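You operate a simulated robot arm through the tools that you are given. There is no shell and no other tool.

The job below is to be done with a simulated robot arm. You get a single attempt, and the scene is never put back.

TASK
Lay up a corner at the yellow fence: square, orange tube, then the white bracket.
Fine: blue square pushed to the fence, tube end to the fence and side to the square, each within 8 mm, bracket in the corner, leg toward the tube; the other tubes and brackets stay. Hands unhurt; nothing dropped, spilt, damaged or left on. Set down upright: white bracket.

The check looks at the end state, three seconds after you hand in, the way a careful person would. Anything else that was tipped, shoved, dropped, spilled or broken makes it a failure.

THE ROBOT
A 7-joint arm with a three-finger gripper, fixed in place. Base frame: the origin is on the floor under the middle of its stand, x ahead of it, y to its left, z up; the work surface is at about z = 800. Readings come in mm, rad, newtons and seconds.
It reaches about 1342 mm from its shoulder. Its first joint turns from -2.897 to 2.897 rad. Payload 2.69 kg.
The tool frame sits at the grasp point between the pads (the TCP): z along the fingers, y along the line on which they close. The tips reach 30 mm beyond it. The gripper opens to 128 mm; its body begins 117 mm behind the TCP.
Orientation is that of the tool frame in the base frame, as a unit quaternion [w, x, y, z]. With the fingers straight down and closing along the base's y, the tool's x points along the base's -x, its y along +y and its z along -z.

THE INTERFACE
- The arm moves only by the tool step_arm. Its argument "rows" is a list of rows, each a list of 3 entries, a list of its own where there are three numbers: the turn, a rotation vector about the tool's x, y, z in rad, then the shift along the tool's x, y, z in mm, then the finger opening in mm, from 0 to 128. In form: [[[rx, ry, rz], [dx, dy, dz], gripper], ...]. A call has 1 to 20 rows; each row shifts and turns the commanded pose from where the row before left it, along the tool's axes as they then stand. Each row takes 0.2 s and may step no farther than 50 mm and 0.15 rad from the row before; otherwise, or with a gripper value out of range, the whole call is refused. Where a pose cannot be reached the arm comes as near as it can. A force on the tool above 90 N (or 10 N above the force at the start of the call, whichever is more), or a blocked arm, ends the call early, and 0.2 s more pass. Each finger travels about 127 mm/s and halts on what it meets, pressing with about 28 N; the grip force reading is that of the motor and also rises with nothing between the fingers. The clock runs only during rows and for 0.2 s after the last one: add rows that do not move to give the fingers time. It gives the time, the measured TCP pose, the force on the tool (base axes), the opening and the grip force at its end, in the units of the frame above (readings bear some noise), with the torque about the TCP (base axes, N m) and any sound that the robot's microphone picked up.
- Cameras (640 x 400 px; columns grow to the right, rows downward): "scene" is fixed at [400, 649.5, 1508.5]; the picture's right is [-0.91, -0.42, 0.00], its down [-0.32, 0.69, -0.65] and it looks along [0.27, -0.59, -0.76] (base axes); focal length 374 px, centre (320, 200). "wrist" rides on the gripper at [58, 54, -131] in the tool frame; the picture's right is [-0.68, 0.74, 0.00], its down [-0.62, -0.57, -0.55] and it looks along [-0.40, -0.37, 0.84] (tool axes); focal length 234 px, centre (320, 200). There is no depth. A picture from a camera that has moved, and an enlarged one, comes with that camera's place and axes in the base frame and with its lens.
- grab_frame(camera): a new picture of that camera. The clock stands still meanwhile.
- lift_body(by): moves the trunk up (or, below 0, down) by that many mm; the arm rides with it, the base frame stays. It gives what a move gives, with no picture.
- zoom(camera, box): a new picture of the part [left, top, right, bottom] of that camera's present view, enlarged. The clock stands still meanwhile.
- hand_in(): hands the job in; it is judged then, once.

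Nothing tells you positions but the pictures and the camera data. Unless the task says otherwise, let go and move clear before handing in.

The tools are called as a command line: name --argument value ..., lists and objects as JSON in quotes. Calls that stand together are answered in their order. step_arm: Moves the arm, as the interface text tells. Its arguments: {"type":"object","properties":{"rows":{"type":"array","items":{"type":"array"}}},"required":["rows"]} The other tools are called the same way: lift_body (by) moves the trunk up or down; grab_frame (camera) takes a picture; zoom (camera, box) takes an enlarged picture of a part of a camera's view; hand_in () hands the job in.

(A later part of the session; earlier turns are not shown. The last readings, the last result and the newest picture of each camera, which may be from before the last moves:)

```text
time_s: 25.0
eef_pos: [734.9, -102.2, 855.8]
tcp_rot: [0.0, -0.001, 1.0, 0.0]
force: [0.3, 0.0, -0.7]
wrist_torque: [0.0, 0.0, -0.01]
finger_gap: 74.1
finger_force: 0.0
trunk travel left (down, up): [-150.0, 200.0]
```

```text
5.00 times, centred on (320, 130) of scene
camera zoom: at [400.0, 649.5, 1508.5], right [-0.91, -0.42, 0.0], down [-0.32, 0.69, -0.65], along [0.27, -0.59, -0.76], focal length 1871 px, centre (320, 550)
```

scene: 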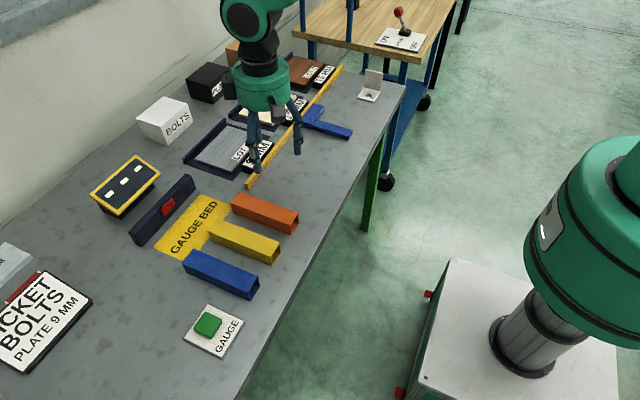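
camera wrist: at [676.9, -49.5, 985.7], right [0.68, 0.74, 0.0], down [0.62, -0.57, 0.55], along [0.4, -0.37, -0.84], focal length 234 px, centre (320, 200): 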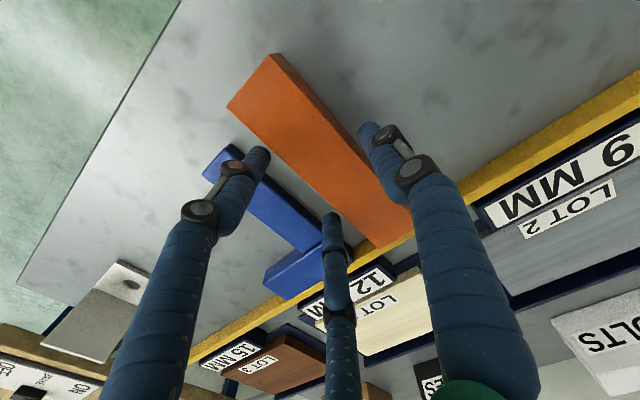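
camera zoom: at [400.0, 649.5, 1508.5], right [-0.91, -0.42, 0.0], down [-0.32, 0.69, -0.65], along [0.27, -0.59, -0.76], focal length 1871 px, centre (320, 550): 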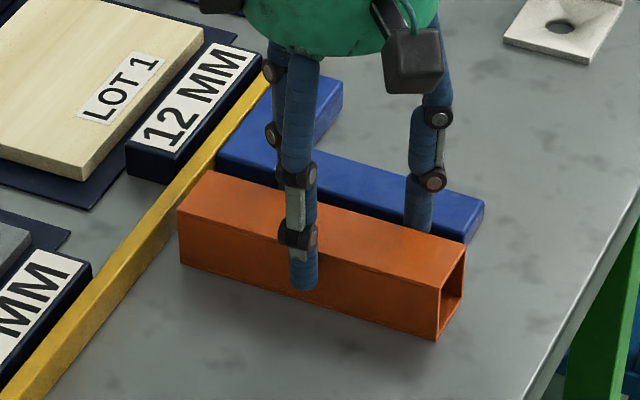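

Tips are now at about z=826, above the square's top. Closing for the high grip, then sliding the tube toward the blade (gap about 37 mm).

step_arm --rows '[[[0, 0, 0], [0, 0, 0], 66], [[0, 0, 0], [0, 0, 0], 60], [[0, 0, 0], [0, 0, 0], 54], [[0, 0, 0], [0, 0, 0], 50], [[0, 0, 0], [0, 0, 0], 50]]'

grab_frame --camera "wrist"

zoom --camera "scene" --box '[270, 90, 370, 170]'

```text
time_s: 26.2
eef_pos: [735.9, -102.6, 855.9]
tcp_rot: [0.0, 0.0, 1.0, -0.001]
force: [-0.3, 1.1, 1.7]
wrist_torque: [0.13, -0.01, 0.03]
finger_gap: 57.5
finger_force: 28.0
trunk travel left (down, up): [-150.0, 200.0]
```

```text
taken
camera wrist: at [677.0, -49.4, 985.7], right [0.68, 0.74, 0.0], down [0.62, -0.57, 0.55], along [0.4, -0.37, -0.84], focal length 234 px, centre (320, 200)
```

wrist: 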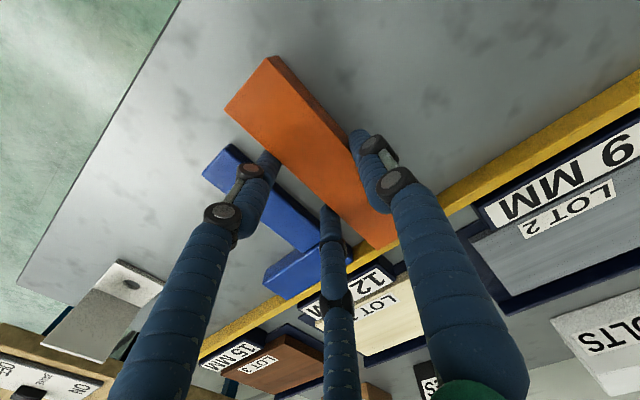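

```text
5.00 times, centred on (320, 130) of scene
camera zoom: at [400.0, 649.5, 1508.5], right [-0.91, -0.42, 0.0], down [-0.32, 0.69, -0.65], along [0.27, -0.59, -0.76], focal length 1871 px, centre (320, 550)
```

zoom: 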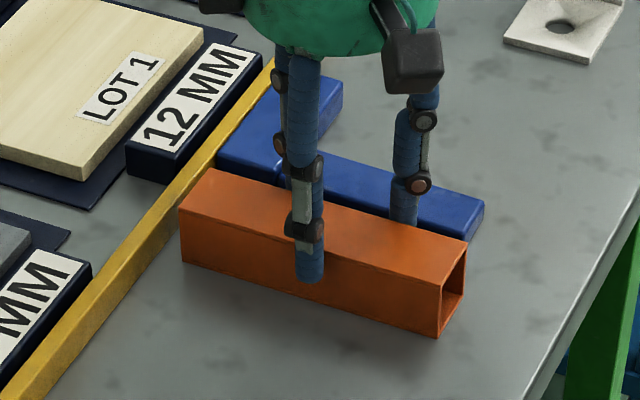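

High grip is good. Sliding −y about 26 mm, slowly, then checking.

step_arm --rows '[[[0, 0, 0], [0, -6, 0], 50], [[0, 0, 0], [0, -6, 0], 50], [[0, 0, 0], [0, -6, 0], 50], [[0, 0, 0], [0, -6, 0], 50], [[0, 0, 0], [0, -3, 0], 50], [[0, 0, 0], [0, 0, 0], 50]]'

grab_frame --camera "wrist"

zoom --camera "scene" --box '[270, 90, 370, 170]'

```text
time_s: 27.6
eef_pos: [734.4, -130.9, 855.2]
tcp_rot: [0.0, -0.001, 1.0, 0.0]
force: [-1.2, 0.8, 0.7]
wrist_torque: [0.03, -0.21, 0.06]
finger_gap: 57.5
finger_force: 27.7
trunk travel left (down, up): [-150.0, 200.0]
```

```text
taken
camera wrist: at [675.7, -76.8, 985.8], right [0.68, 0.74, 0.0], down [0.62, -0.57, 0.55], along [0.4, -0.37, -0.84], focal length 234 px, centre (320, 200)
```

wrist: 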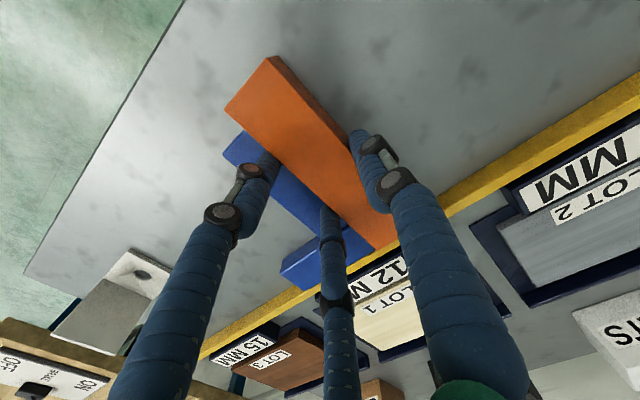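

```text
5.00 times, centred on (320, 130) of scene
camera zoom: at [400.0, 649.5, 1508.5], right [-0.91, -0.42, 0.0], down [-0.32, 0.69, -0.65], along [0.27, -0.59, -0.76], focal length 1871 px, centre (320, 550)
```

zoom: 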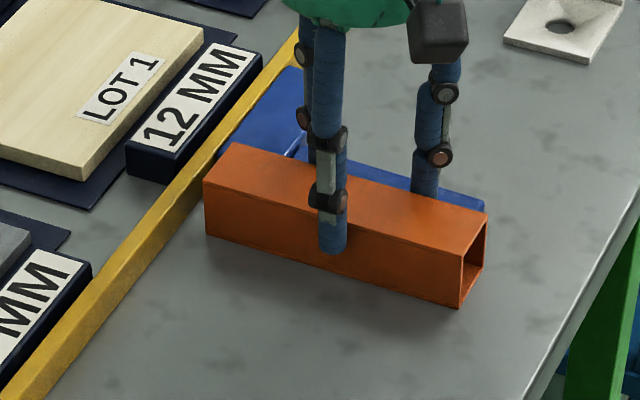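

Roughly 8 mm to the blade and about 16 mm to the fence remain. I'll close most of the fence gap first, then ease against the blade.

step_arm --rows '[[[0, 0, 0], [-4, 0, 0], 50], [[0, 0, 0], [-4, 0, 0], 50], [[0, 0, 0], [-3, 0, 0], 50], [[0, 0, 0], [0, -2, 0], 50], [[0, 0, 0], [0, -2, 0], 50], [[0, 0, 0], [0, -1, 0], 50], [[0, 0, 0], [0, 0, 0], 50]]'

zoom --camera "wrist" --box '[200, 30, 480, 310]'

zoom --camera "scene" --box '[270, 90, 370, 170]'

```text
time_s: 29.2
eef_pos: [745.0, -134.8, 855.4]
tcp_rot: [0.0, 0.001, 1.0, 0.0]
force: [0.1, -0.2, -0.9]
wrist_torque: [0.01, 0.07, 0.0]
finger_gap: 57.2
finger_force: 28.3
trunk travel left (down, up): [-150.0, 200.0]
```

```text
1.43 times, centred on (340, 170) of wrist
camera zoom: at [687.2, -80.9, 985.8], right [0.68, 0.74, 0.0], down [0.62, -0.57, 0.55], along [0.4, -0.37, -0.84], focal length 334 px, centre (291, 243)
```

zoom: 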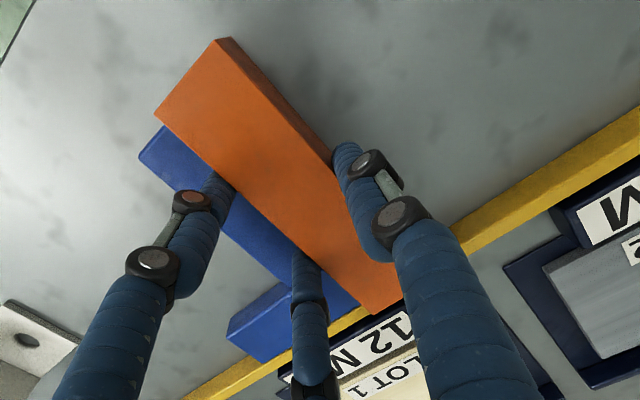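

```text
5.00 times, centred on (320, 130) of scene
camera zoom: at [400.0, 649.5, 1508.5], right [-0.91, -0.42, 0.0], down [-0.32, 0.69, -0.65], along [0.27, -0.59, -0.76], focal length 1871 px, centre (320, 550)
```

zoom: 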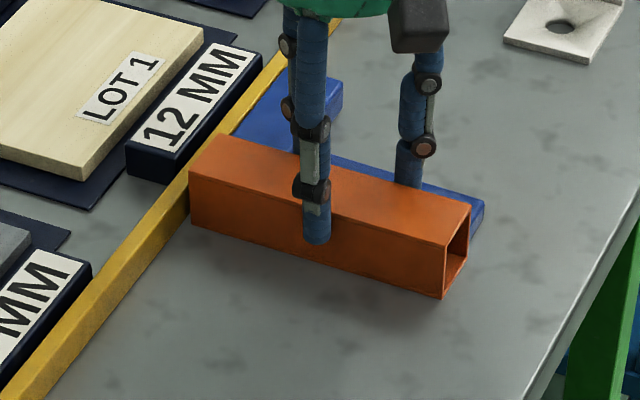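

Nearly there: about 2 mm to the blade and 5–7 mm to the fence. Small steps now, watching for contact.

step_arm --rows '[[[0, 0, 0], [0, -1.5, 0], 50], [[0, 0, 0], [-2, 0, 0], 50], [[0, 0, 0], [-2, 0, 0], 50], [[0, 0, 0], [0, 0, 0], 50]]'

zoom --camera "scene" --box '[285, 100, 345, 150]'

```text
time_s: 30.2
eef_pos: [749.2, -136.8, 854.8]
tcp_rot: [0.0, 0.0, 1.0, 0.0]
force: [-1.0, 0.9, 0.1]
wrist_torque: [0.09, 0.0, 0.01]
finger_gap: 57.3
finger_force: 28.3
trunk travel left (down, up): [-150.0, 200.0]
```

```text
8.00 times, centred on (315, 125) of scene
camera zoom: at [400.0, 649.5, 1508.5], right [-0.91, -0.42, 0.0], down [-0.32, 0.69, -0.65], along [0.27, -0.59, -0.76], focal length 2993 px, centre (360, 800)
```

zoom: 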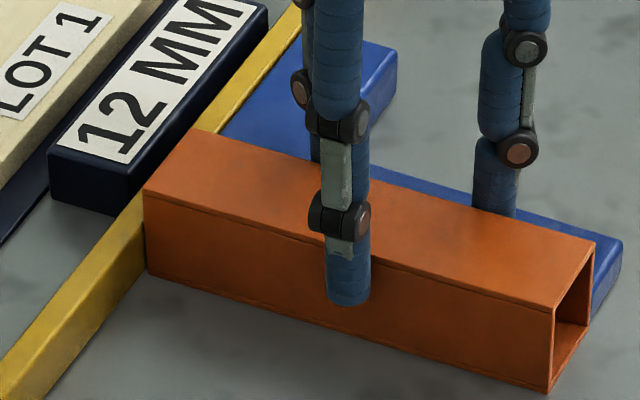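

step_arm --rows '[[[0, 0, 0], [-1, 0, 0], 50], [[0, 0, 0], [-1, 0, 0], 50], [[0, 0, 0], [0, 0, 0], 50]]'

zoom --camera "scene" --box '[285, 100, 345, 150]'

```text
time_s: 31.0
eef_pos: [748.7, -134.5, 855.6]
tcp_rot: [-0.001, 0.0, 1.0, 0.0]
force: [-18.7, -3.8, 8.2]
wrist_torque: [-0.07, -0.13, 0.07]
finger_gap: 57.3
finger_force: 28.5
trunk travel left (down, up): [-150.0, 200.0]
```

```text
8.00 times, centred on (315, 125) of scene
camera zoom: at [400.0, 649.5, 1508.5], right [-0.91, -0.42, 0.0], down [-0.32, 0.69, -0.65], along [0.27, -0.59, -0.76], focal length 2993 px, centre (360, 800)
```

zoom: 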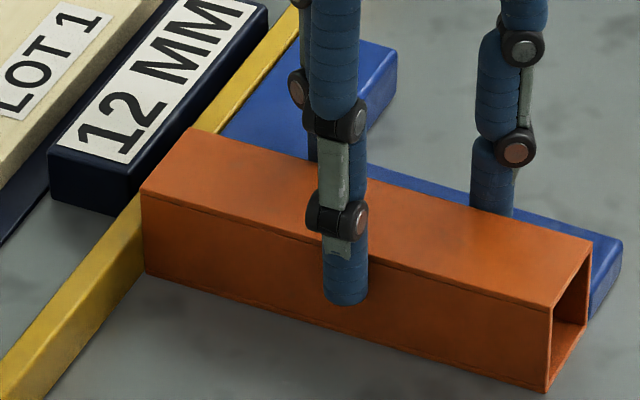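

The tube end is firmly on the fence (≈19 N). I'll relieve that slightly and ease against the blade.

step_arm --rows '[[[0, 0, 0], [1.0, 0, 0], 50], [[0, 0, 0], [0, -1, 0], 50], [[0, 0, 0], [0, -1, 0], 50], [[0, 0, 0], [0, 0, 0], 50]]'

zoom --camera "wrist" --box '[200, 30, 480, 310]'

zoom --camera "scene" --box '[285, 100, 375, 160]'

```text
time_s: 32.0
eef_pos: [749.3, -136.4, 855.4]
tcp_rot: [0.0, -0.001, 1.0, 0.0]
force: [-15.4, 11.2, 7.4]
wrist_torque: [0.55, 0.51, 0.44]
finger_gap: 57.3
finger_force: 27.9
trunk travel left (down, up): [-150.0, 200.0]
```

```text
1.43 times, centred on (340, 170) of wrist
camera zoom: at [691.6, -82.6, 985.7], right [0.68, 0.74, 0.0], down [0.62, -0.57, 0.55], along [0.4, -0.37, -0.84], focal length 334 px, centre (291, 243)
```

zoom: 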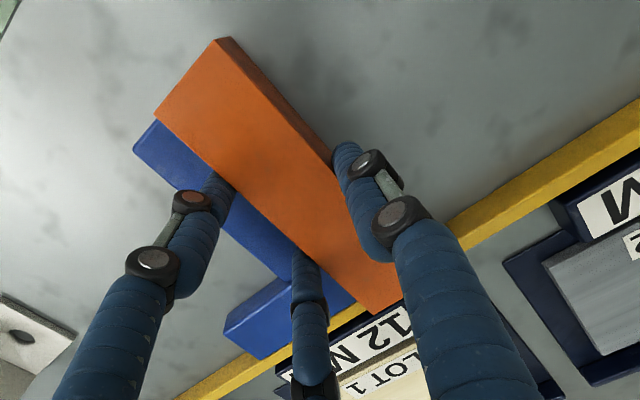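

```text
6.67 times, centred on (330, 130) of scene
camera zoom: at [400.0, 649.5, 1508.5], right [-0.91, -0.42, 0.0], down [-0.32, 0.69, -0.65], along [0.27, -0.59, -0.76], focal length 2494 px, centre (253, 667)
```

zoom: 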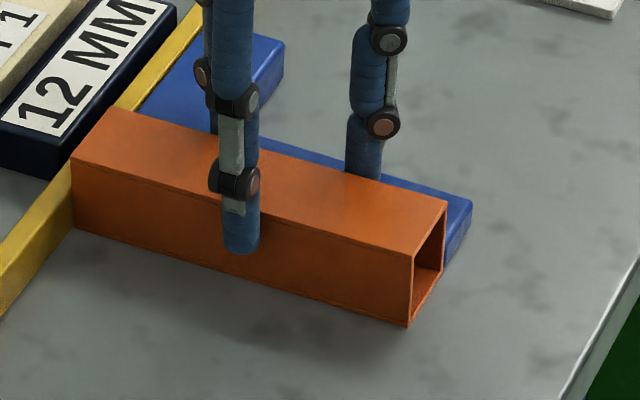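

Both contacts are felt (fence −15 N, square +11 N). I'll relax slightly, release slowly, and lift clear.

step_arm --rows '[[[0, 0, 0], [0.8, 0.6, 0], 50], [[0, 0, 0], [0, 0, 0], 56], [[0, 0, 0], [0, 0, 0], 62], [[0, 0, 0], [0, 0, 0], 70], [[0, 0, 0], [0, 0, 0], 78], [[0, 0, 0], [0, 0, -10], 78], [[0, 0, 0], [0, 0, -30], 78], [[0, 0, 0], [0, 0, -40], 78], [[0, 0, 0], [0, 0, 0], 78]]'

grab_frame --camera "wrist"

zoom --camera "scene" --box '[285, 90, 375, 160]'

```text
time_s: 34.0
eef_pos: [750.2, -138.0, 935.9]
tcp_rot: [0.0, 0.0, 1.0, 0.001]
force: [-0.3, -0.6, 0.4]
wrist_torque: [-0.03, -0.03, 0.01]
finger_gap: 77.9
finger_force: 0.1
trunk travel left (down, up): [-150.0, 200.0]
```

```text
taken
camera wrist: at [691.9, -84.2, 1066.0], right [0.68, 0.74, 0.0], down [0.62, -0.57, 0.55], along [0.4, -0.37, -0.84], focal length 234 px, centre (320, 200)
```

wrist: 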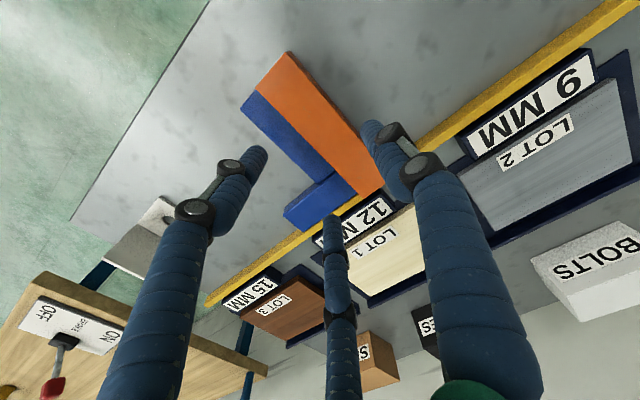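

```text
5.71 times, centred on (330, 125) of scene
camera zoom: at [400.0, 649.5, 1508.5], right [-0.91, -0.42, 0.0], down [-0.32, 0.69, -0.65], along [0.27, -0.59, -0.76], focal length 2138 px, centre (263, 629)
```

zoom: 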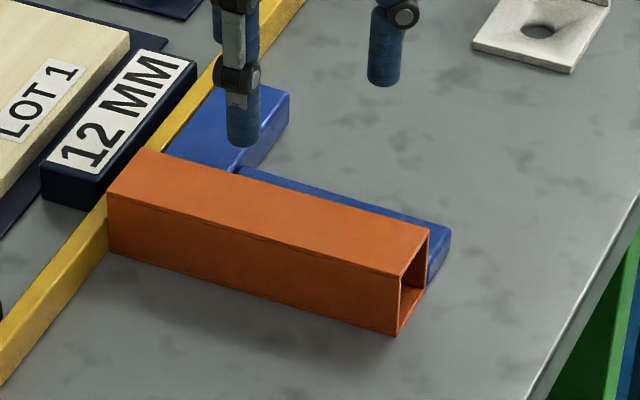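

zoom --camera "wrist" --box '[230, 40, 400, 240]'

zoom --camera "scene" --box '[295, 100, 335, 140]'

```text
2.00 times, centred on (315, 140) of wrist
camera zoom: at [691.9, -84.2, 1066.0], right [0.68, 0.74, 0.0], down [0.62, -0.57, 0.55], along [0.4, -0.37, -0.84], focal length 468 px, centre (330, 320)
```

zoom: 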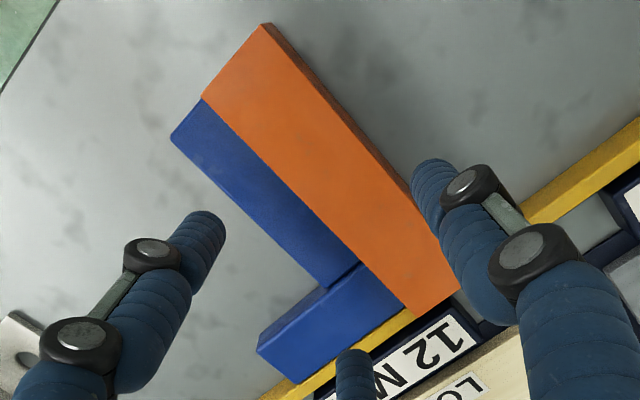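

```text
10.00 times, centred on (315, 120) of scene
camera zoom: at [400.0, 649.5, 1508.5], right [-0.91, -0.42, 0.0], down [-0.32, 0.69, -0.65], along [0.27, -0.59, -0.76], focal length 3741 px, centre (370, 1000)
```

zoom: 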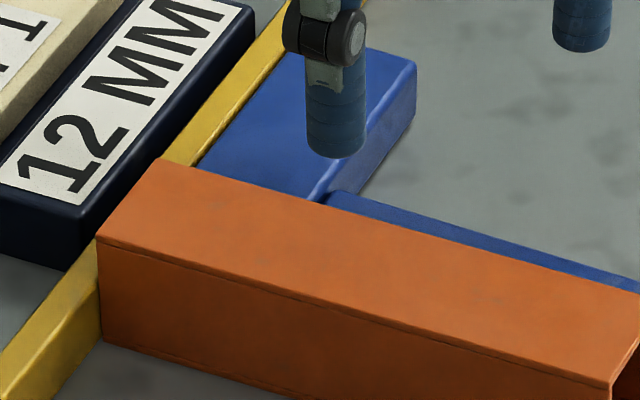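

Tube corner reads y≈-146 on the blade side and its end meets the fence. Next is the white bracket (about 60 × 70 mm base, 70 mm upright at its −y side); I'll fly over and look closely.

step_arm --rows '[[[0, 0, 0], [0, 0, -30], 60], [[0, 0, 0], [7.3, -38, 0], 50], [[0, 0, 0], [7.3, -38, 0], 50], [[0, 0, 0], [7.3, -38, 0], 50], [[0, 0, 0], [7.3, -38, 0], 50], [[0, 0, 0], [7.3, -38, 0], 50], [[0, 0, 0], [7.3, -38, 0], 50], [[0, 0, 0], [7.3, -30, 0], 50], [[0, 0, 0], [0, 0, 0], 50], [[0, 0, 0], [0, 0, 0], 50]]'

grab_frame --camera "wrist"

zoom --camera "scene" --box '[290, 50, 410, 150]'

```text
time_s: 36.2
eef_pos: [701.2, -394.6, 965.4]
tcp_rot: [0.0, 0.0, 1.0, 0.0]
force: [0.5, 0.0, -0.1]
wrist_torque: [-0.03, 0.02, 0.01]
finger_gap: 50.1
finger_force: 0.0
trunk travel left (down, up): [-150.0, 200.0]
```

```text
taken
camera wrist: at [643.3, -341.6, 1095.9], right [0.68, 0.74, 0.0], down [0.62, -0.57, 0.55], along [0.4, -0.37, -0.84], focal length 234 px, centre (320, 200)
```

wrist: 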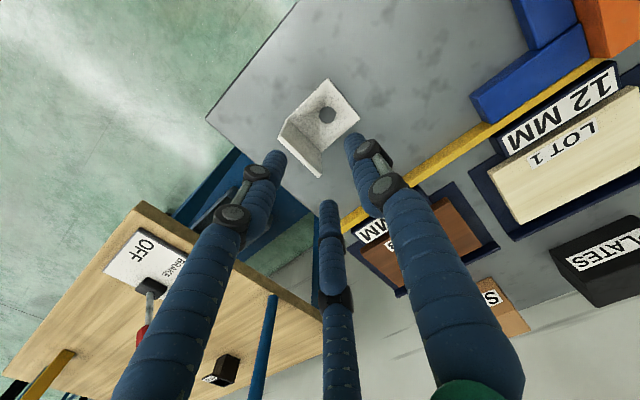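

```text
4.00 times, centred on (350, 100) of scene
camera zoom: at [400.0, 649.5, 1508.5], right [-0.91, -0.42, 0.0], down [-0.32, 0.69, -0.65], along [0.27, -0.59, -0.76], focal length 1497 px, centre (200, 600)
```

zoom: 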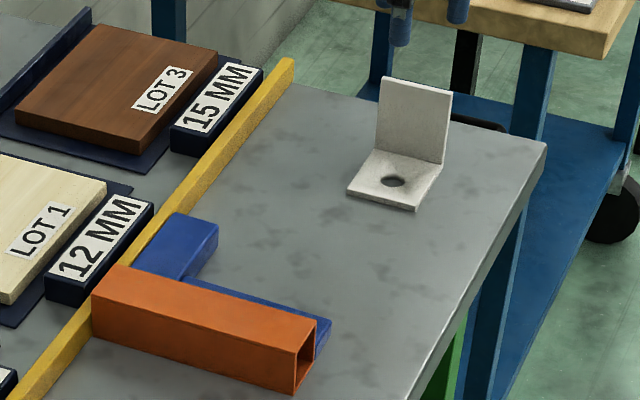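

zoom --camera "wrist" --box '[250, 60, 410, 200]'

zoom --camera "wrist" --box '[440, 0, 640, 140]'

```text
2.86 times, centred on (330, 130) of wrist
camera zoom: at [643.3, -341.6, 1095.9], right [0.68, 0.74, 0.0], down [0.62, -0.57, 0.55], along [0.4, -0.37, -0.84], focal length 669 px, centre (291, 400)
```

zoom: 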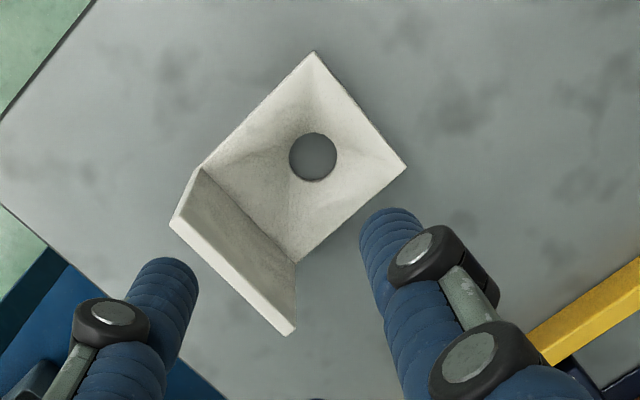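

```text
2.86 times, centred on (540, 70) of wrist
camera zoom: at [643.3, -341.6, 1095.9], right [0.68, 0.74, 0.0], down [0.62, -0.57, 0.55], along [0.4, -0.37, -0.84], focal length 669 px, centre (-309, 571)
```

zoom: 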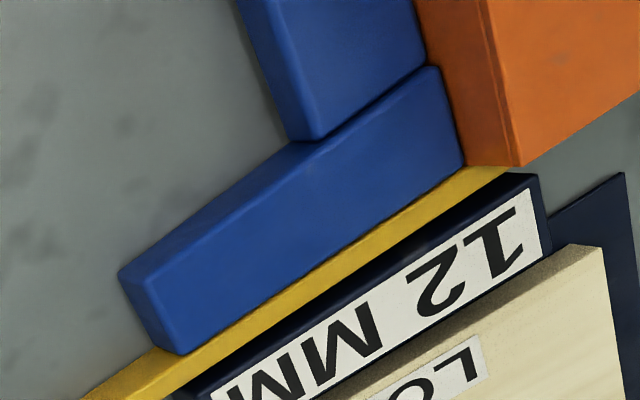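

Square, tube and fence all look flush in the wrist view. The bracket's upright is at y≈-417 to -422, top z≈870, centred at x≈699; I'll straddle the upright with the pair on the −y side, tips no lower than ~z 845 so they'll clear the tube later.

step_arm --rows '[[[0, 0, 0], [1.5, -28, 10], 50], [[0, 0, 0], [0, 0, 30], 50], [[0, 0, 0], [0, 0, 30], 50], [[0, 0, 0], [0, 0, 20], 50], [[0, 0, 0], [0, 0, 0], 50]]'

grab_frame --camera "wrist"

zoom --camera "scene" --box '[320, 40, 410, 120]'

```text
time_s: 37.4
eef_pos: [696.7, -425.2, 874.3]
tcp_rot: [-0.001, 0.0, 1.0, 0.0]
force: [0.4, 0.1, 0.1]
wrist_torque: [0.0, 0.03, 0.02]
finger_gap: 50.0
finger_force: 0.1
trunk travel left (down, up): [-150.0, 200.0]
```

```text
taken
camera wrist: at [639.2, -371.2, 1004.9], right [0.68, 0.74, 0.0], down [0.62, -0.57, 0.55], along [0.4, -0.37, -0.84], focal length 234 px, centre (320, 200)
```

wrist: 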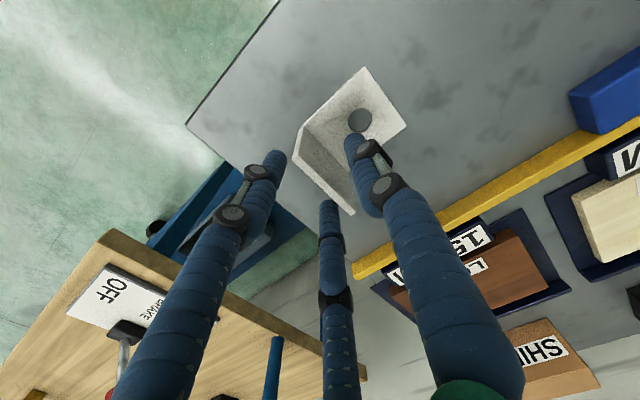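

```text
5.00 times, centred on (365, 80) of scene
camera zoom: at [400.0, 649.5, 1508.5], right [-0.91, -0.42, 0.0], down [-0.32, 0.69, -0.65], along [0.27, -0.59, -0.76], focal length 1871 px, centre (95, 800)
```

zoom: 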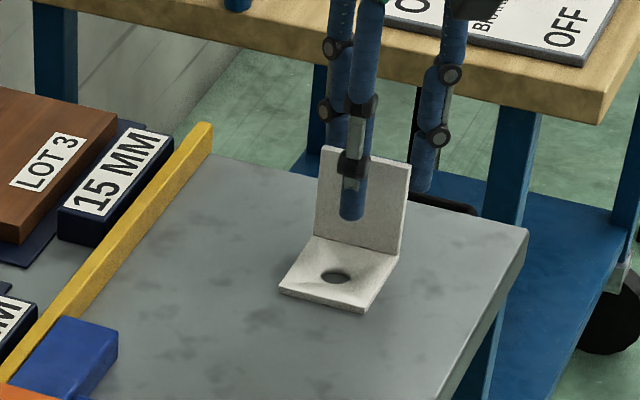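

The upright sits between the single finger and the pair. Closing gently.

step_arm --rows '[[[0, 0, 0], [-1.5, 1.5, 0], 40], [[0, 0, 0], [0, 0, 0], 30], [[0, 0, 0], [0, 0, 0], 24], [[0, 0, 0], [0, 0, 0], 18], [[0, 0, 0], [0, 0, 0], 12], [[0, 0, 0], [0, 0, 0], 6], [[0, 0, 0], [0, 0, 0], 4], [[0, 0, 0], [0, 0, 0], 4]]'

grab_frame --camera "wrist"

zoom --camera "scene" --box '[320, 40, 410, 120]'

```text
time_s: 39.2
eef_pos: [698.3, -422.6, 875.0]
tcp_rot: [0.0, 0.0, 1.0, 0.001]
force: [1.3, 0.1, 0.0]
wrist_torque: [0.12, -0.04, -0.05]
finger_gap: 12.1
finger_force: 27.7
trunk travel left (down, up): [-150.0, 200.0]
```

```text
taken
camera wrist: at [640.1, -368.7, 1005.2], right [0.68, 0.74, 0.0], down [0.62, -0.57, 0.55], along [0.4, -0.37, -0.84], focal length 234 px, centre (320, 200)
```

wrist: 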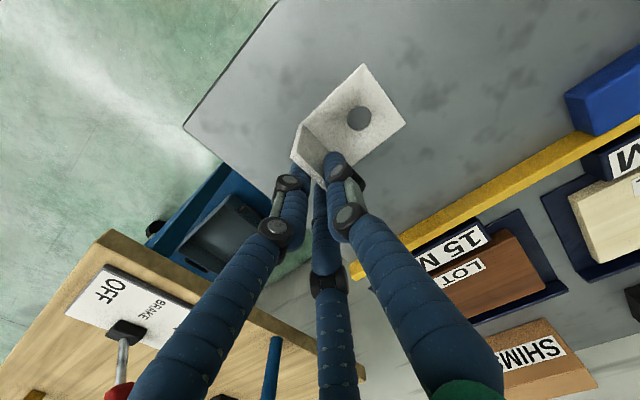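

```text
5.00 times, centred on (365, 80) of scene
camera zoom: at [400.0, 649.5, 1508.5], right [-0.91, -0.42, 0.0], down [-0.32, 0.69, -0.65], along [0.27, -0.59, -0.76], focal length 1871 px, centre (95, 800)
```

zoom: 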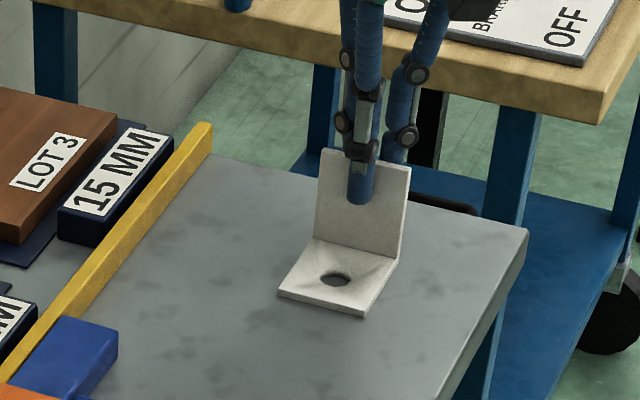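

Gripped at 12 mm as expected. A slow 10 mm test lift.

step_arm --rows '[[[0, 0, 0], [0, 0, -3], 4], [[0, 0, 0], [0, 0, -4], 4], [[0, 0, 0], [0, 0, -4], 4], [[0, 0, 0], [0, 0, 0], 4]]'

grab_frame --camera "wrist"

zoom --camera "scene" --box '[320, 40, 410, 120]'

```text
time_s: 40.2
eef_pos: [697.1, -423.1, 887.8]
tcp_rot: [0.0, 0.0, 1.0, -0.001]
force: [-0.3, 0.2, -3.6]
wrist_torque: [-0.07, 0.02, -0.04]
finger_gap: 12.2
finger_force: 27.7
trunk travel left (down, up): [-150.0, 200.0]
```

```text
taken
camera wrist: at [639.6, -368.8, 1017.0], right [0.68, 0.74, 0.0], down [0.62, -0.57, 0.55], along [0.4, -0.37, -0.84], focal length 234 px, centre (320, 200)
```

wrist: 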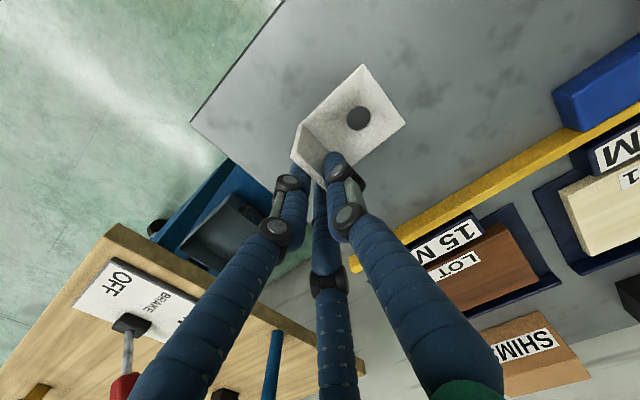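

```text
5.00 times, centred on (365, 80) of scene
camera zoom: at [400.0, 649.5, 1508.5], right [-0.91, -0.42, 0.0], down [-0.32, 0.69, -0.65], along [0.27, -0.59, -0.76], focal length 1871 px, centre (95, 800)
```

zoom: 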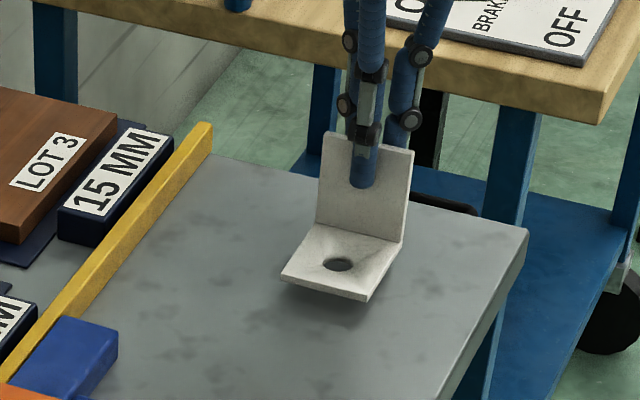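

The bracket hangs level and secure (3.6 N). I'll raise it well clear and carry it over the square and tube to just outside the fence/tube corner.

step_arm --rows '[[[0, 0, 0], [0, 0, -20], 4], [[0, 0, 0], [0, 0, -28], 4], [[0, 0, 0], [0, 0, -27], 4], [[0, 0, 0], [-4, 12, 0], 4], [[0, 0, 0], [-8, 25, 0], 4], [[0, 0, 0], [-8, 25, 0], 4], [[0, 0, 0], [-8, 25, 0], 4], [[0, 0, 0], [-8, 25, 0], 4], [[0, 0, 0], [-8, 25, 0], 4], [[0, 0, 0], [-8, 25, 0], 4], [[0, 0, 0], [-8, 25, 0], 4], [[0, 0, 0], [-8, 25, 0], 4], [[0, 0, 0], [-8, 25, 0], 4], [[0, 0, 0], [-8, 25, 0], 4], [[0, 0, 0], [-8, 25, 0], 4], [[0, 0, 0], [-6, 22, 0], 4], [[0, 0, 0], [-2, 12, 0], 4], [[0, 0, 0], [0, 0, 0], 4]]'

grab_frame --camera "wrist"

zoom --camera "scene" --box '[230, 50, 390, 180]'

```text
time_s: 44.0
eef_pos: [796.5, -102.8, 960.4]
tcp_rot: [0.001, 0.0, 1.0, 0.0]
force: [0.1, 0.9, -4.1]
wrist_torque: [-0.09, 0.01, 0.02]
finger_gap: 12.0
finger_force: 27.6
trunk travel left (down, up): [-150.0, 200.0]
```

```text
taken
camera wrist: at [739.5, -49.3, 1091.1], right [0.68, 0.74, 0.0], down [0.62, -0.57, 0.55], along [0.4, -0.37, -0.84], focal length 234 px, centre (320, 200)
```

wrist: 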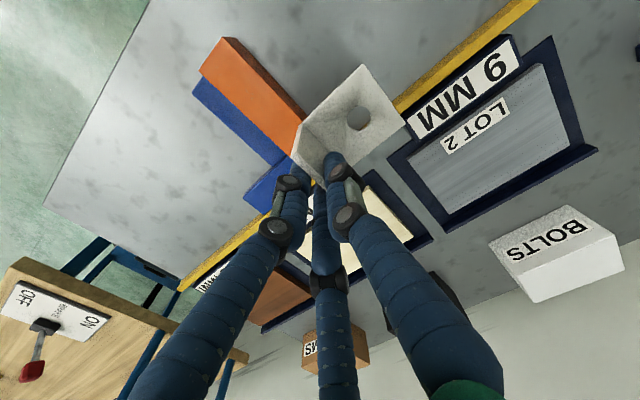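

```text
3.08 times, centred on (310, 115) of scene
camera zoom: at [400.0, 649.5, 1508.5], right [-0.91, -0.42, 0.0], down [-0.32, 0.69, -0.65], along [0.27, -0.59, -0.76], focal length 1151 px, centre (351, 462)
```

zoom: 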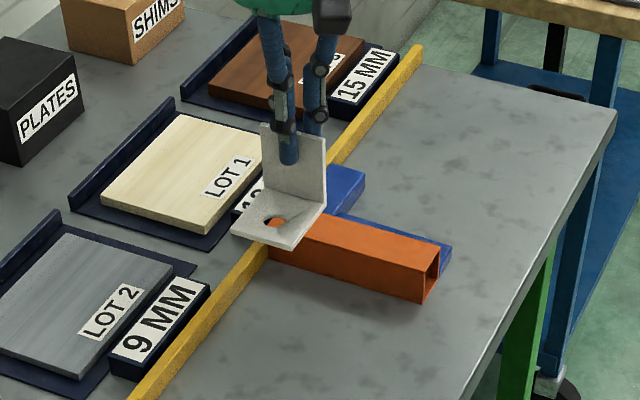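

The bracket is above the corner, same pose in hand as when gripped, with about 4 mm to the tube and 8–10 mm to the fence in plan. I'll shift +3 mm in y for margin and lower partway.

step_arm --rows '[[[0, 0, 0], [0, 3, 0], 4], [[0, 0, 0], [0, 0, 15], 4], [[0, 0, 0], [0, 0, 15], 4], [[0, 0, 0], [0, 0, 10], 4], [[0, 0, 0], [0, 0, 0], 4]]'

grab_frame --camera "wrist"

zoom --camera "scene" --box '[260, 70, 360, 160]'

```text
time_s: 45.2
eef_pos: [798.3, -100.2, 919.6]
tcp_rot: [0.0, -0.001, 1.0, 0.0]
force: [0.9, -0.4, -4.1]
wrist_torque: [-0.04, -0.01, -0.04]
finger_gap: 12.1
finger_force: 27.9
trunk travel left (down, up): [-150.0, 200.0]
```

```text
taken
camera wrist: at [739.6, -46.2, 1050.4], right [0.68, 0.74, 0.0], down [0.62, -0.57, 0.55], along [0.4, -0.37, -0.84], focal length 234 px, centre (320, 200)
```

wrist: 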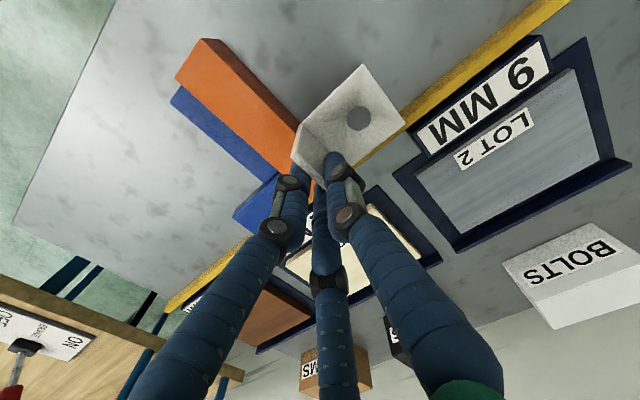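

```text
4.44 times, centred on (310, 115) of scene
camera zoom: at [400.0, 649.5, 1508.5], right [-0.91, -0.42, 0.0], down [-0.32, 0.69, -0.65], along [0.27, -0.59, -0.76], focal length 1663 px, centre (364, 578)
```

zoom: 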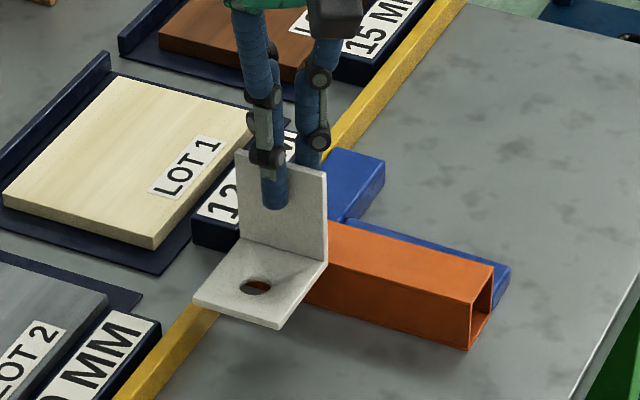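

zoom --camera "wrist" --box '[230, 50, 430, 200]'

zoom --camera "scene" --box '[280, 100, 350, 150]'

```text
2.67 times, centred on (330, 125) of wrist
camera zoom: at [739.6, -46.2, 1050.4], right [0.68, 0.74, 0.0], down [0.62, -0.57, 0.55], along [0.4, -0.37, -0.84], focal length 624 px, centre (293, 400)
```

zoom: 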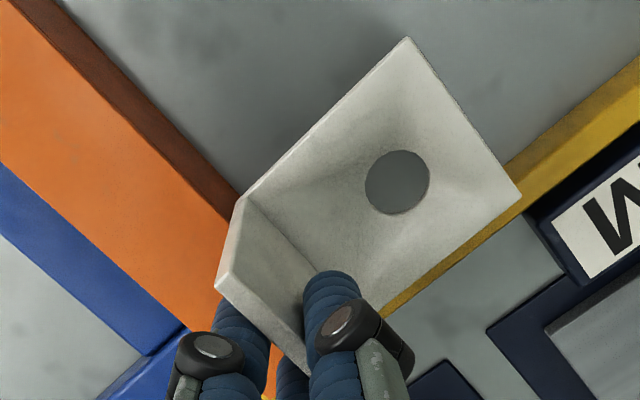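

```text
8.00 times, centred on (315, 125) of scene
camera zoom: at [400.0, 649.5, 1508.5], right [-0.91, -0.42, 0.0], down [-0.32, 0.69, -0.65], along [0.27, -0.59, -0.76], focal length 2993 px, centre (360, 800)
```

zoom: 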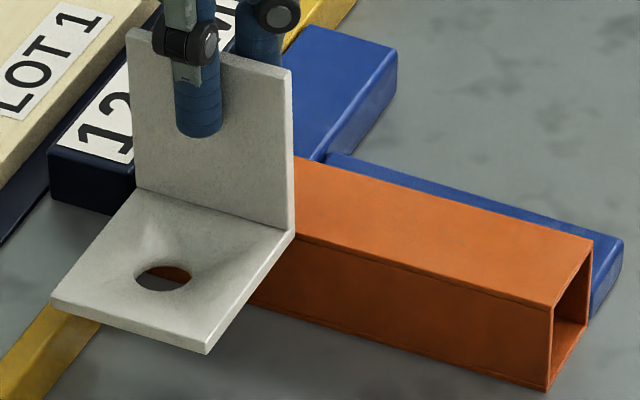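

Clearances check out: about 5–8 mm to the tube and 10 mm to the fence. Lowering to the bench slowly.

step_arm --rows '[[[0, 0, 0], [0, 0, 12], 4], [[0, 0, 0], [0, 0, 12], 4], [[0, 0, 0], [0, 0, 9], 4], [[0, 0, 0], [0, 0, 6], 4], [[0, 0, 0], [0, 0, 3], 4], [[0, 0, 0], [0, 0, 0], 4]]'

zoom --camera "wrist" --box '[230, 50, 430, 200]'

zoom --camera "scene" --box '[270, 90, 350, 150]'

```text
time_s: 46.6
eef_pos: [798.7, -99.4, 879.3]
tcp_rot: [0.0, 0.0, 1.0, 0.001]
force: [0.3, 0.6, -4.3]
wrist_torque: [-0.07, 0.0, 0.0]
finger_gap: 12.2
finger_force: 28.2
trunk travel left (down, up): [-150.0, 200.0]
```

```text
2.67 times, centred on (330, 125) of wrist
camera zoom: at [740.7, -45.4, 1008.9], right [0.68, 0.74, 0.0], down [0.62, -0.57, 0.55], along [0.4, -0.37, -0.84], focal length 624 px, centre (293, 400)
```

zoom: 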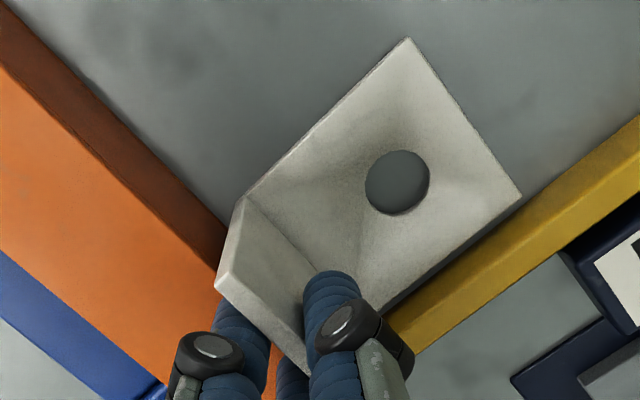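

```text
6.67 times, centred on (310, 120) of scene
camera zoom: at [400.0, 649.5, 1508.5], right [-0.91, -0.42, 0.0], down [-0.32, 0.69, -0.65], along [0.27, -0.59, -0.76], focal length 2494 px, centre (387, 733)
```

zoom: 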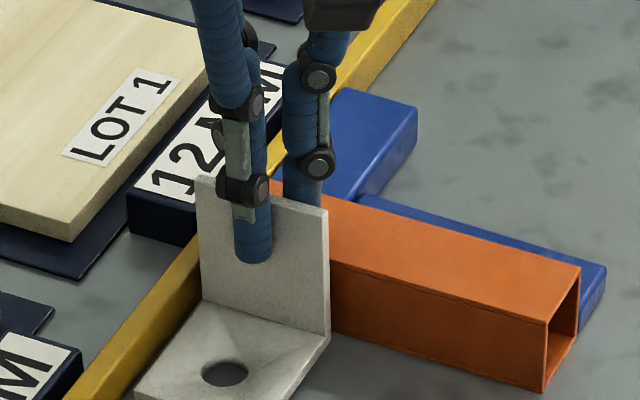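

Still about 3 mm above the bench. I'll close most of the remaining gaps while hovering, then set down.

step_arm --rows '[[[0, 0, 0], [-2.5, -2, 0], 4], [[0, 0, 0], [-2.5, -2, 0], 4], [[0, 0, 0], [0, 0, 2], 4], [[0, 0, 0], [0, 0, 1.5], 4], [[0, 0, 0], [0, 0, 0], 4]]'

zoom --camera "wrist" --box '[230, 50, 430, 200]'

zoom --camera "scene" --box '[270, 100, 340, 160]'

```text
time_s: 47.8
eef_pos: [803.6, -101.1, 875.3]
tcp_rot: [0.0, 0.0, 1.0, 0.001]
force: [-0.6, 0.6, -4.5]
wrist_torque: [-0.09, 0.06, 0.01]
finger_gap: 12.1
finger_force: 28.4
trunk travel left (down, up): [-150.0, 200.0]
```

```text
2.67 times, centred on (330, 125) of wrist
camera zoom: at [746.0, -48.4, 1006.0], right [0.68, 0.74, 0.0], down [0.62, -0.57, 0.55], along [0.4, -0.37, -0.84], focal length 624 px, centre (293, 400)
```

zoom: 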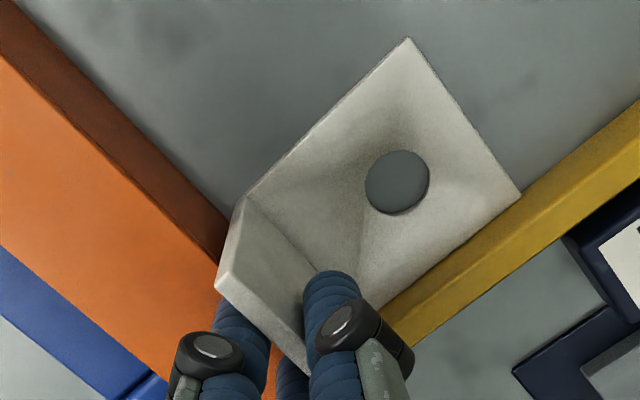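

```text
6.67 times, centred on (305, 130) of scene
camera zoom: at [400.0, 649.5, 1508.5], right [-0.91, -0.42, 0.0], down [-0.32, 0.69, -0.65], along [0.27, -0.59, -0.76], focal length 2494 px, centre (420, 667)
```

zoom: 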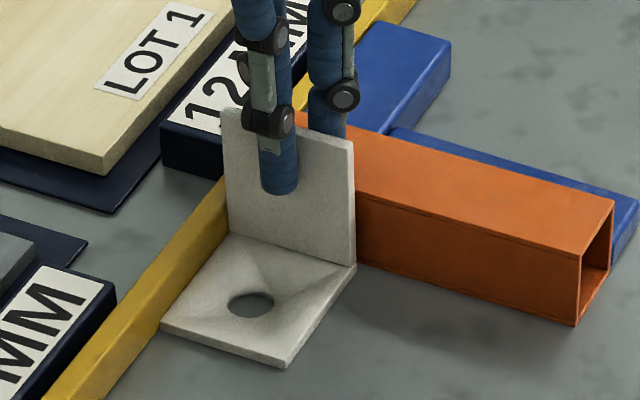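

Not quite on the bench yet (still carrying the weight). Lowering by 1 mm steps, then small nudges into the corner.

step_arm --rows '[[[0, 0, 0], [0, 0, 1], 4], [[0, 0, 0], [0, 0, 0.7], 4], [[0, 0, 0], [0, 0, 0], 4]]'

```text
time_s: 48.6
eef_pos: [804.8, -102.7, 874.5]
tcp_rot: [0.0, 0.0, 1.0, 0.0]
force: [-8.7, 1.6, 10.6]
wrist_torque: [0.16, 0.65, 0.06]
finger_gap: 12.1
finger_force: 27.9
trunk travel left (down, up): [-150.0, 200.0]
```

step_arm --rows '[[[0, 0, 0], [0, 0, -0.6], 4], [[0, 0, 0], [0, 0, 0], 4]]'

zoom --camera "wrist" --box '[270, 60, 410, 170]'

zoom --camera "scene" --box '[280, 110, 330, 150]'

```text
time_s: 49.2
eef_pos: [803.2, -102.1, 874.8]
tcp_rot: [0.002, 0.0, 1.0, 0.0]
force: [0.8, -2.7, 5.3]
wrist_torque: [0.07, 0.16, 0.06]
finger_gap: 11.7
finger_force: 28.2
trunk travel left (down, up): [-150.0, 200.0]
```

```text
3.64 times, centred on (340, 115) of wrist
camera zoom: at [745.7, -48.4, 1005.2], right [0.68, 0.74, 0.0], down [0.61, -0.57, 0.55], along [0.4, -0.37, -0.84], focal length 852 px, centre (247, 509)
```

zoom: 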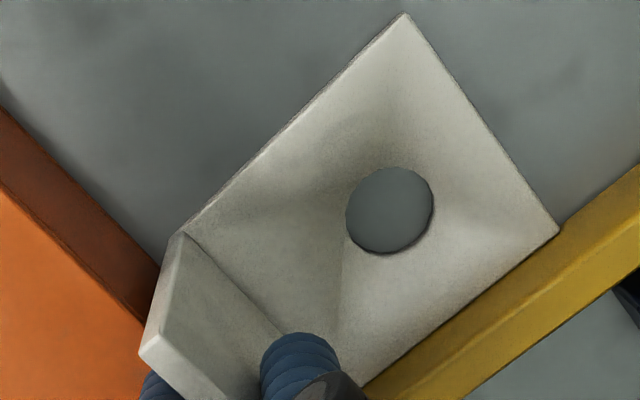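

```text
10.00 times, centred on (305, 130) of scene
camera zoom: at [400.0, 649.5, 1508.5], right [-0.91, -0.42, 0.0], down [-0.32, 0.69, -0.65], along [0.27, -0.59, -0.76], focal length 3741 px, centre (470, 900)
```

zoom: 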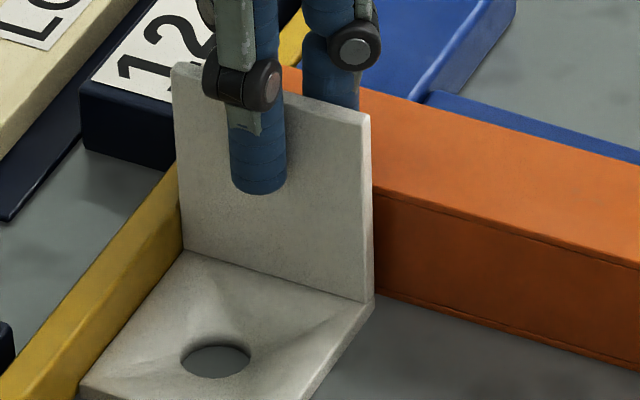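

The base edge is essentially at the fence. Now a few small −y nudges to bring the upright against the tube.

step_arm --rows '[[[0, 0, 0], [0, -1, 0], 4], [[0, 0, 0], [0, -1, 0], 4], [[0, 0, 0], [0, 0, 0], 4]]'

zoom --camera "wrist" --box '[270, 60, 410, 170]'

zoom --camera "scene" --box '[280, 110, 330, 150]'

```text
time_s: 50.0
eef_pos: [803.6, -103.9, 875.1]
tcp_rot: [0.001, -0.001, 1.0, -0.001]
force: [1.9, 5.9, 12.0]
wrist_torque: [0.37, -0.04, -0.05]
finger_gap: 12.2
finger_force: 27.9
trunk travel left (down, up): [-150.0, 200.0]
```

```text
3.64 times, centred on (340, 115) of wrist
camera zoom: at [745.0, -49.8, 1005.2], right [0.68, 0.74, 0.0], down [0.61, -0.57, 0.55], along [0.41, -0.37, -0.84], focal length 852 px, centre (247, 509)
```

zoom: 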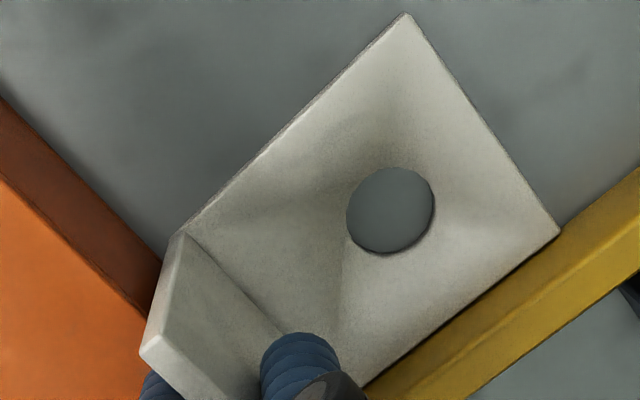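

```text
10.00 times, centred on (305, 130) of scene
camera zoom: at [400.0, 649.5, 1508.5], right [-0.91, -0.42, 0.0], down [-0.32, 0.69, -0.65], along [0.27, -0.59, -0.76], focal length 3741 px, centre (470, 900)
```

zoom: 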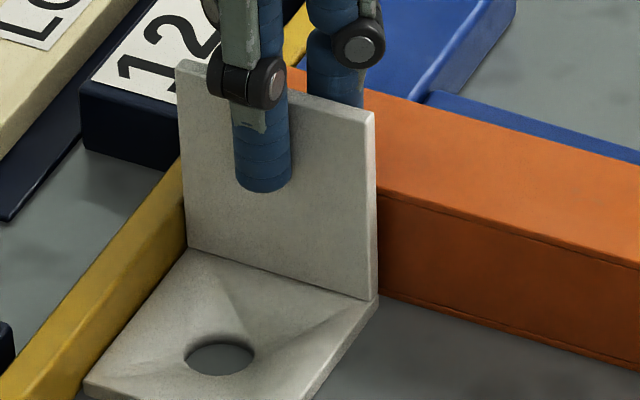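

step_arm --rows '[[[0, 0, 0], [0, 0, -0.4], 4], [[0, 0, 0], [0, -1, 0], 4], [[0, 0, 0], [0, -1, 0], 4], [[0, 0, 0], [0, 0, 0], 4]]'

zoom --camera "scene" --box '[280, 110, 330, 150]'

```text
time_s: 51.0
eef_pos: [802.8, -105.4, 875.4]
tcp_rot: [0.0, 0.0, 1.0, -0.001]
force: [-1.3, 4.0, 7.3]
wrist_torque: [0.21, -0.18, 0.1]
finger_gap: 12.1
finger_force: 27.9
trunk travel left (down, up): [-150.0, 200.0]
```

```text
10.00 times, centred on (305, 130) of scene
camera zoom: at [400.0, 649.5, 1508.5], right [-0.91, -0.42, 0.0], down [-0.32, 0.69, -0.65], along [0.27, -0.59, -0.76], focal length 3741 px, centre (470, 900)
```

zoom: 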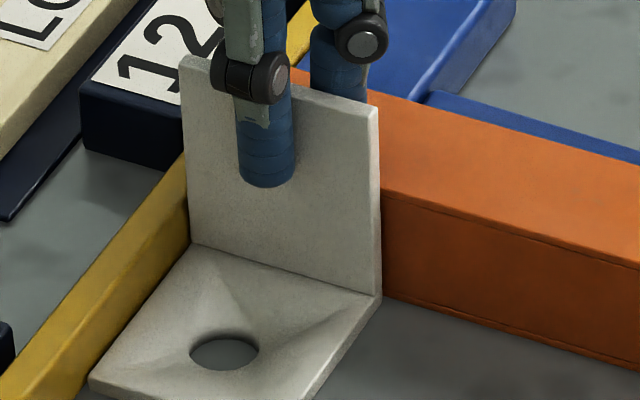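

step_arm --rows '[[[0, 0, 0], [0, -1, 0], 4], [[0, 0, 0], [0, -0.7, 0], 4], [[0, 0, 0], [0, 0, 0], 4]]'

zoom --camera "scene" --box '[280, 110, 330, 150]'

zoom --camera "wrist" --box '[270, 60, 410, 170]'

```text
time_s: 51.8
eef_pos: [803.9, -106.1, 874.8]
tcp_rot: [0.0, 0.001, 1.0, 0.0]
force: [-3.5, 3.9, 2.2]
wrist_torque: [0.2, 0.0, 0.12]
finger_gap: 12.3
finger_force: 28.2
trunk travel left (down, up): [-150.0, 200.0]
```

```text
10.00 times, centred on (305, 130) of scene
camera zoom: at [400.0, 649.5, 1508.5], right [-0.91, -0.42, 0.0], down [-0.32, 0.69, -0.65], along [0.27, -0.59, -0.76], focal length 3741 px, centre (470, 900)
```

zoom: 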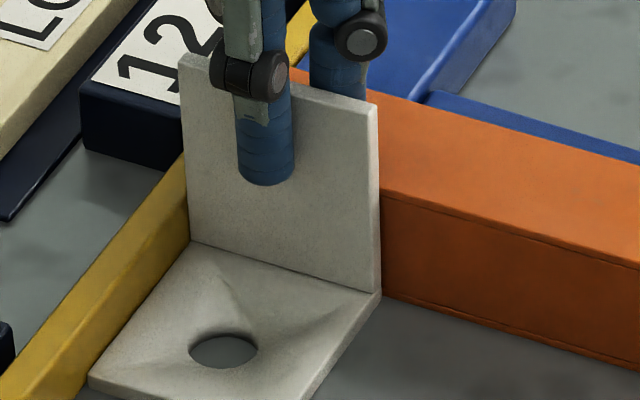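

```text
3.64 times, centred on (340, 115) of wrist
camera zoom: at [746.1, -53.0, 1005.3], right [0.68, 0.74, 0.0], down [0.62, -0.57, 0.55], along [0.4, -0.37, -0.84], focal length 852 px, centre (247, 509)
```

zoom: 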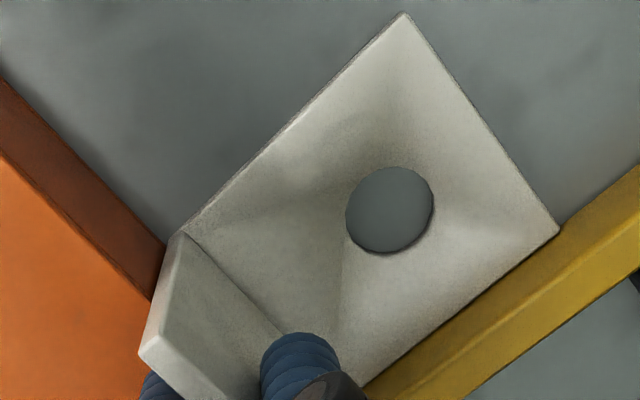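

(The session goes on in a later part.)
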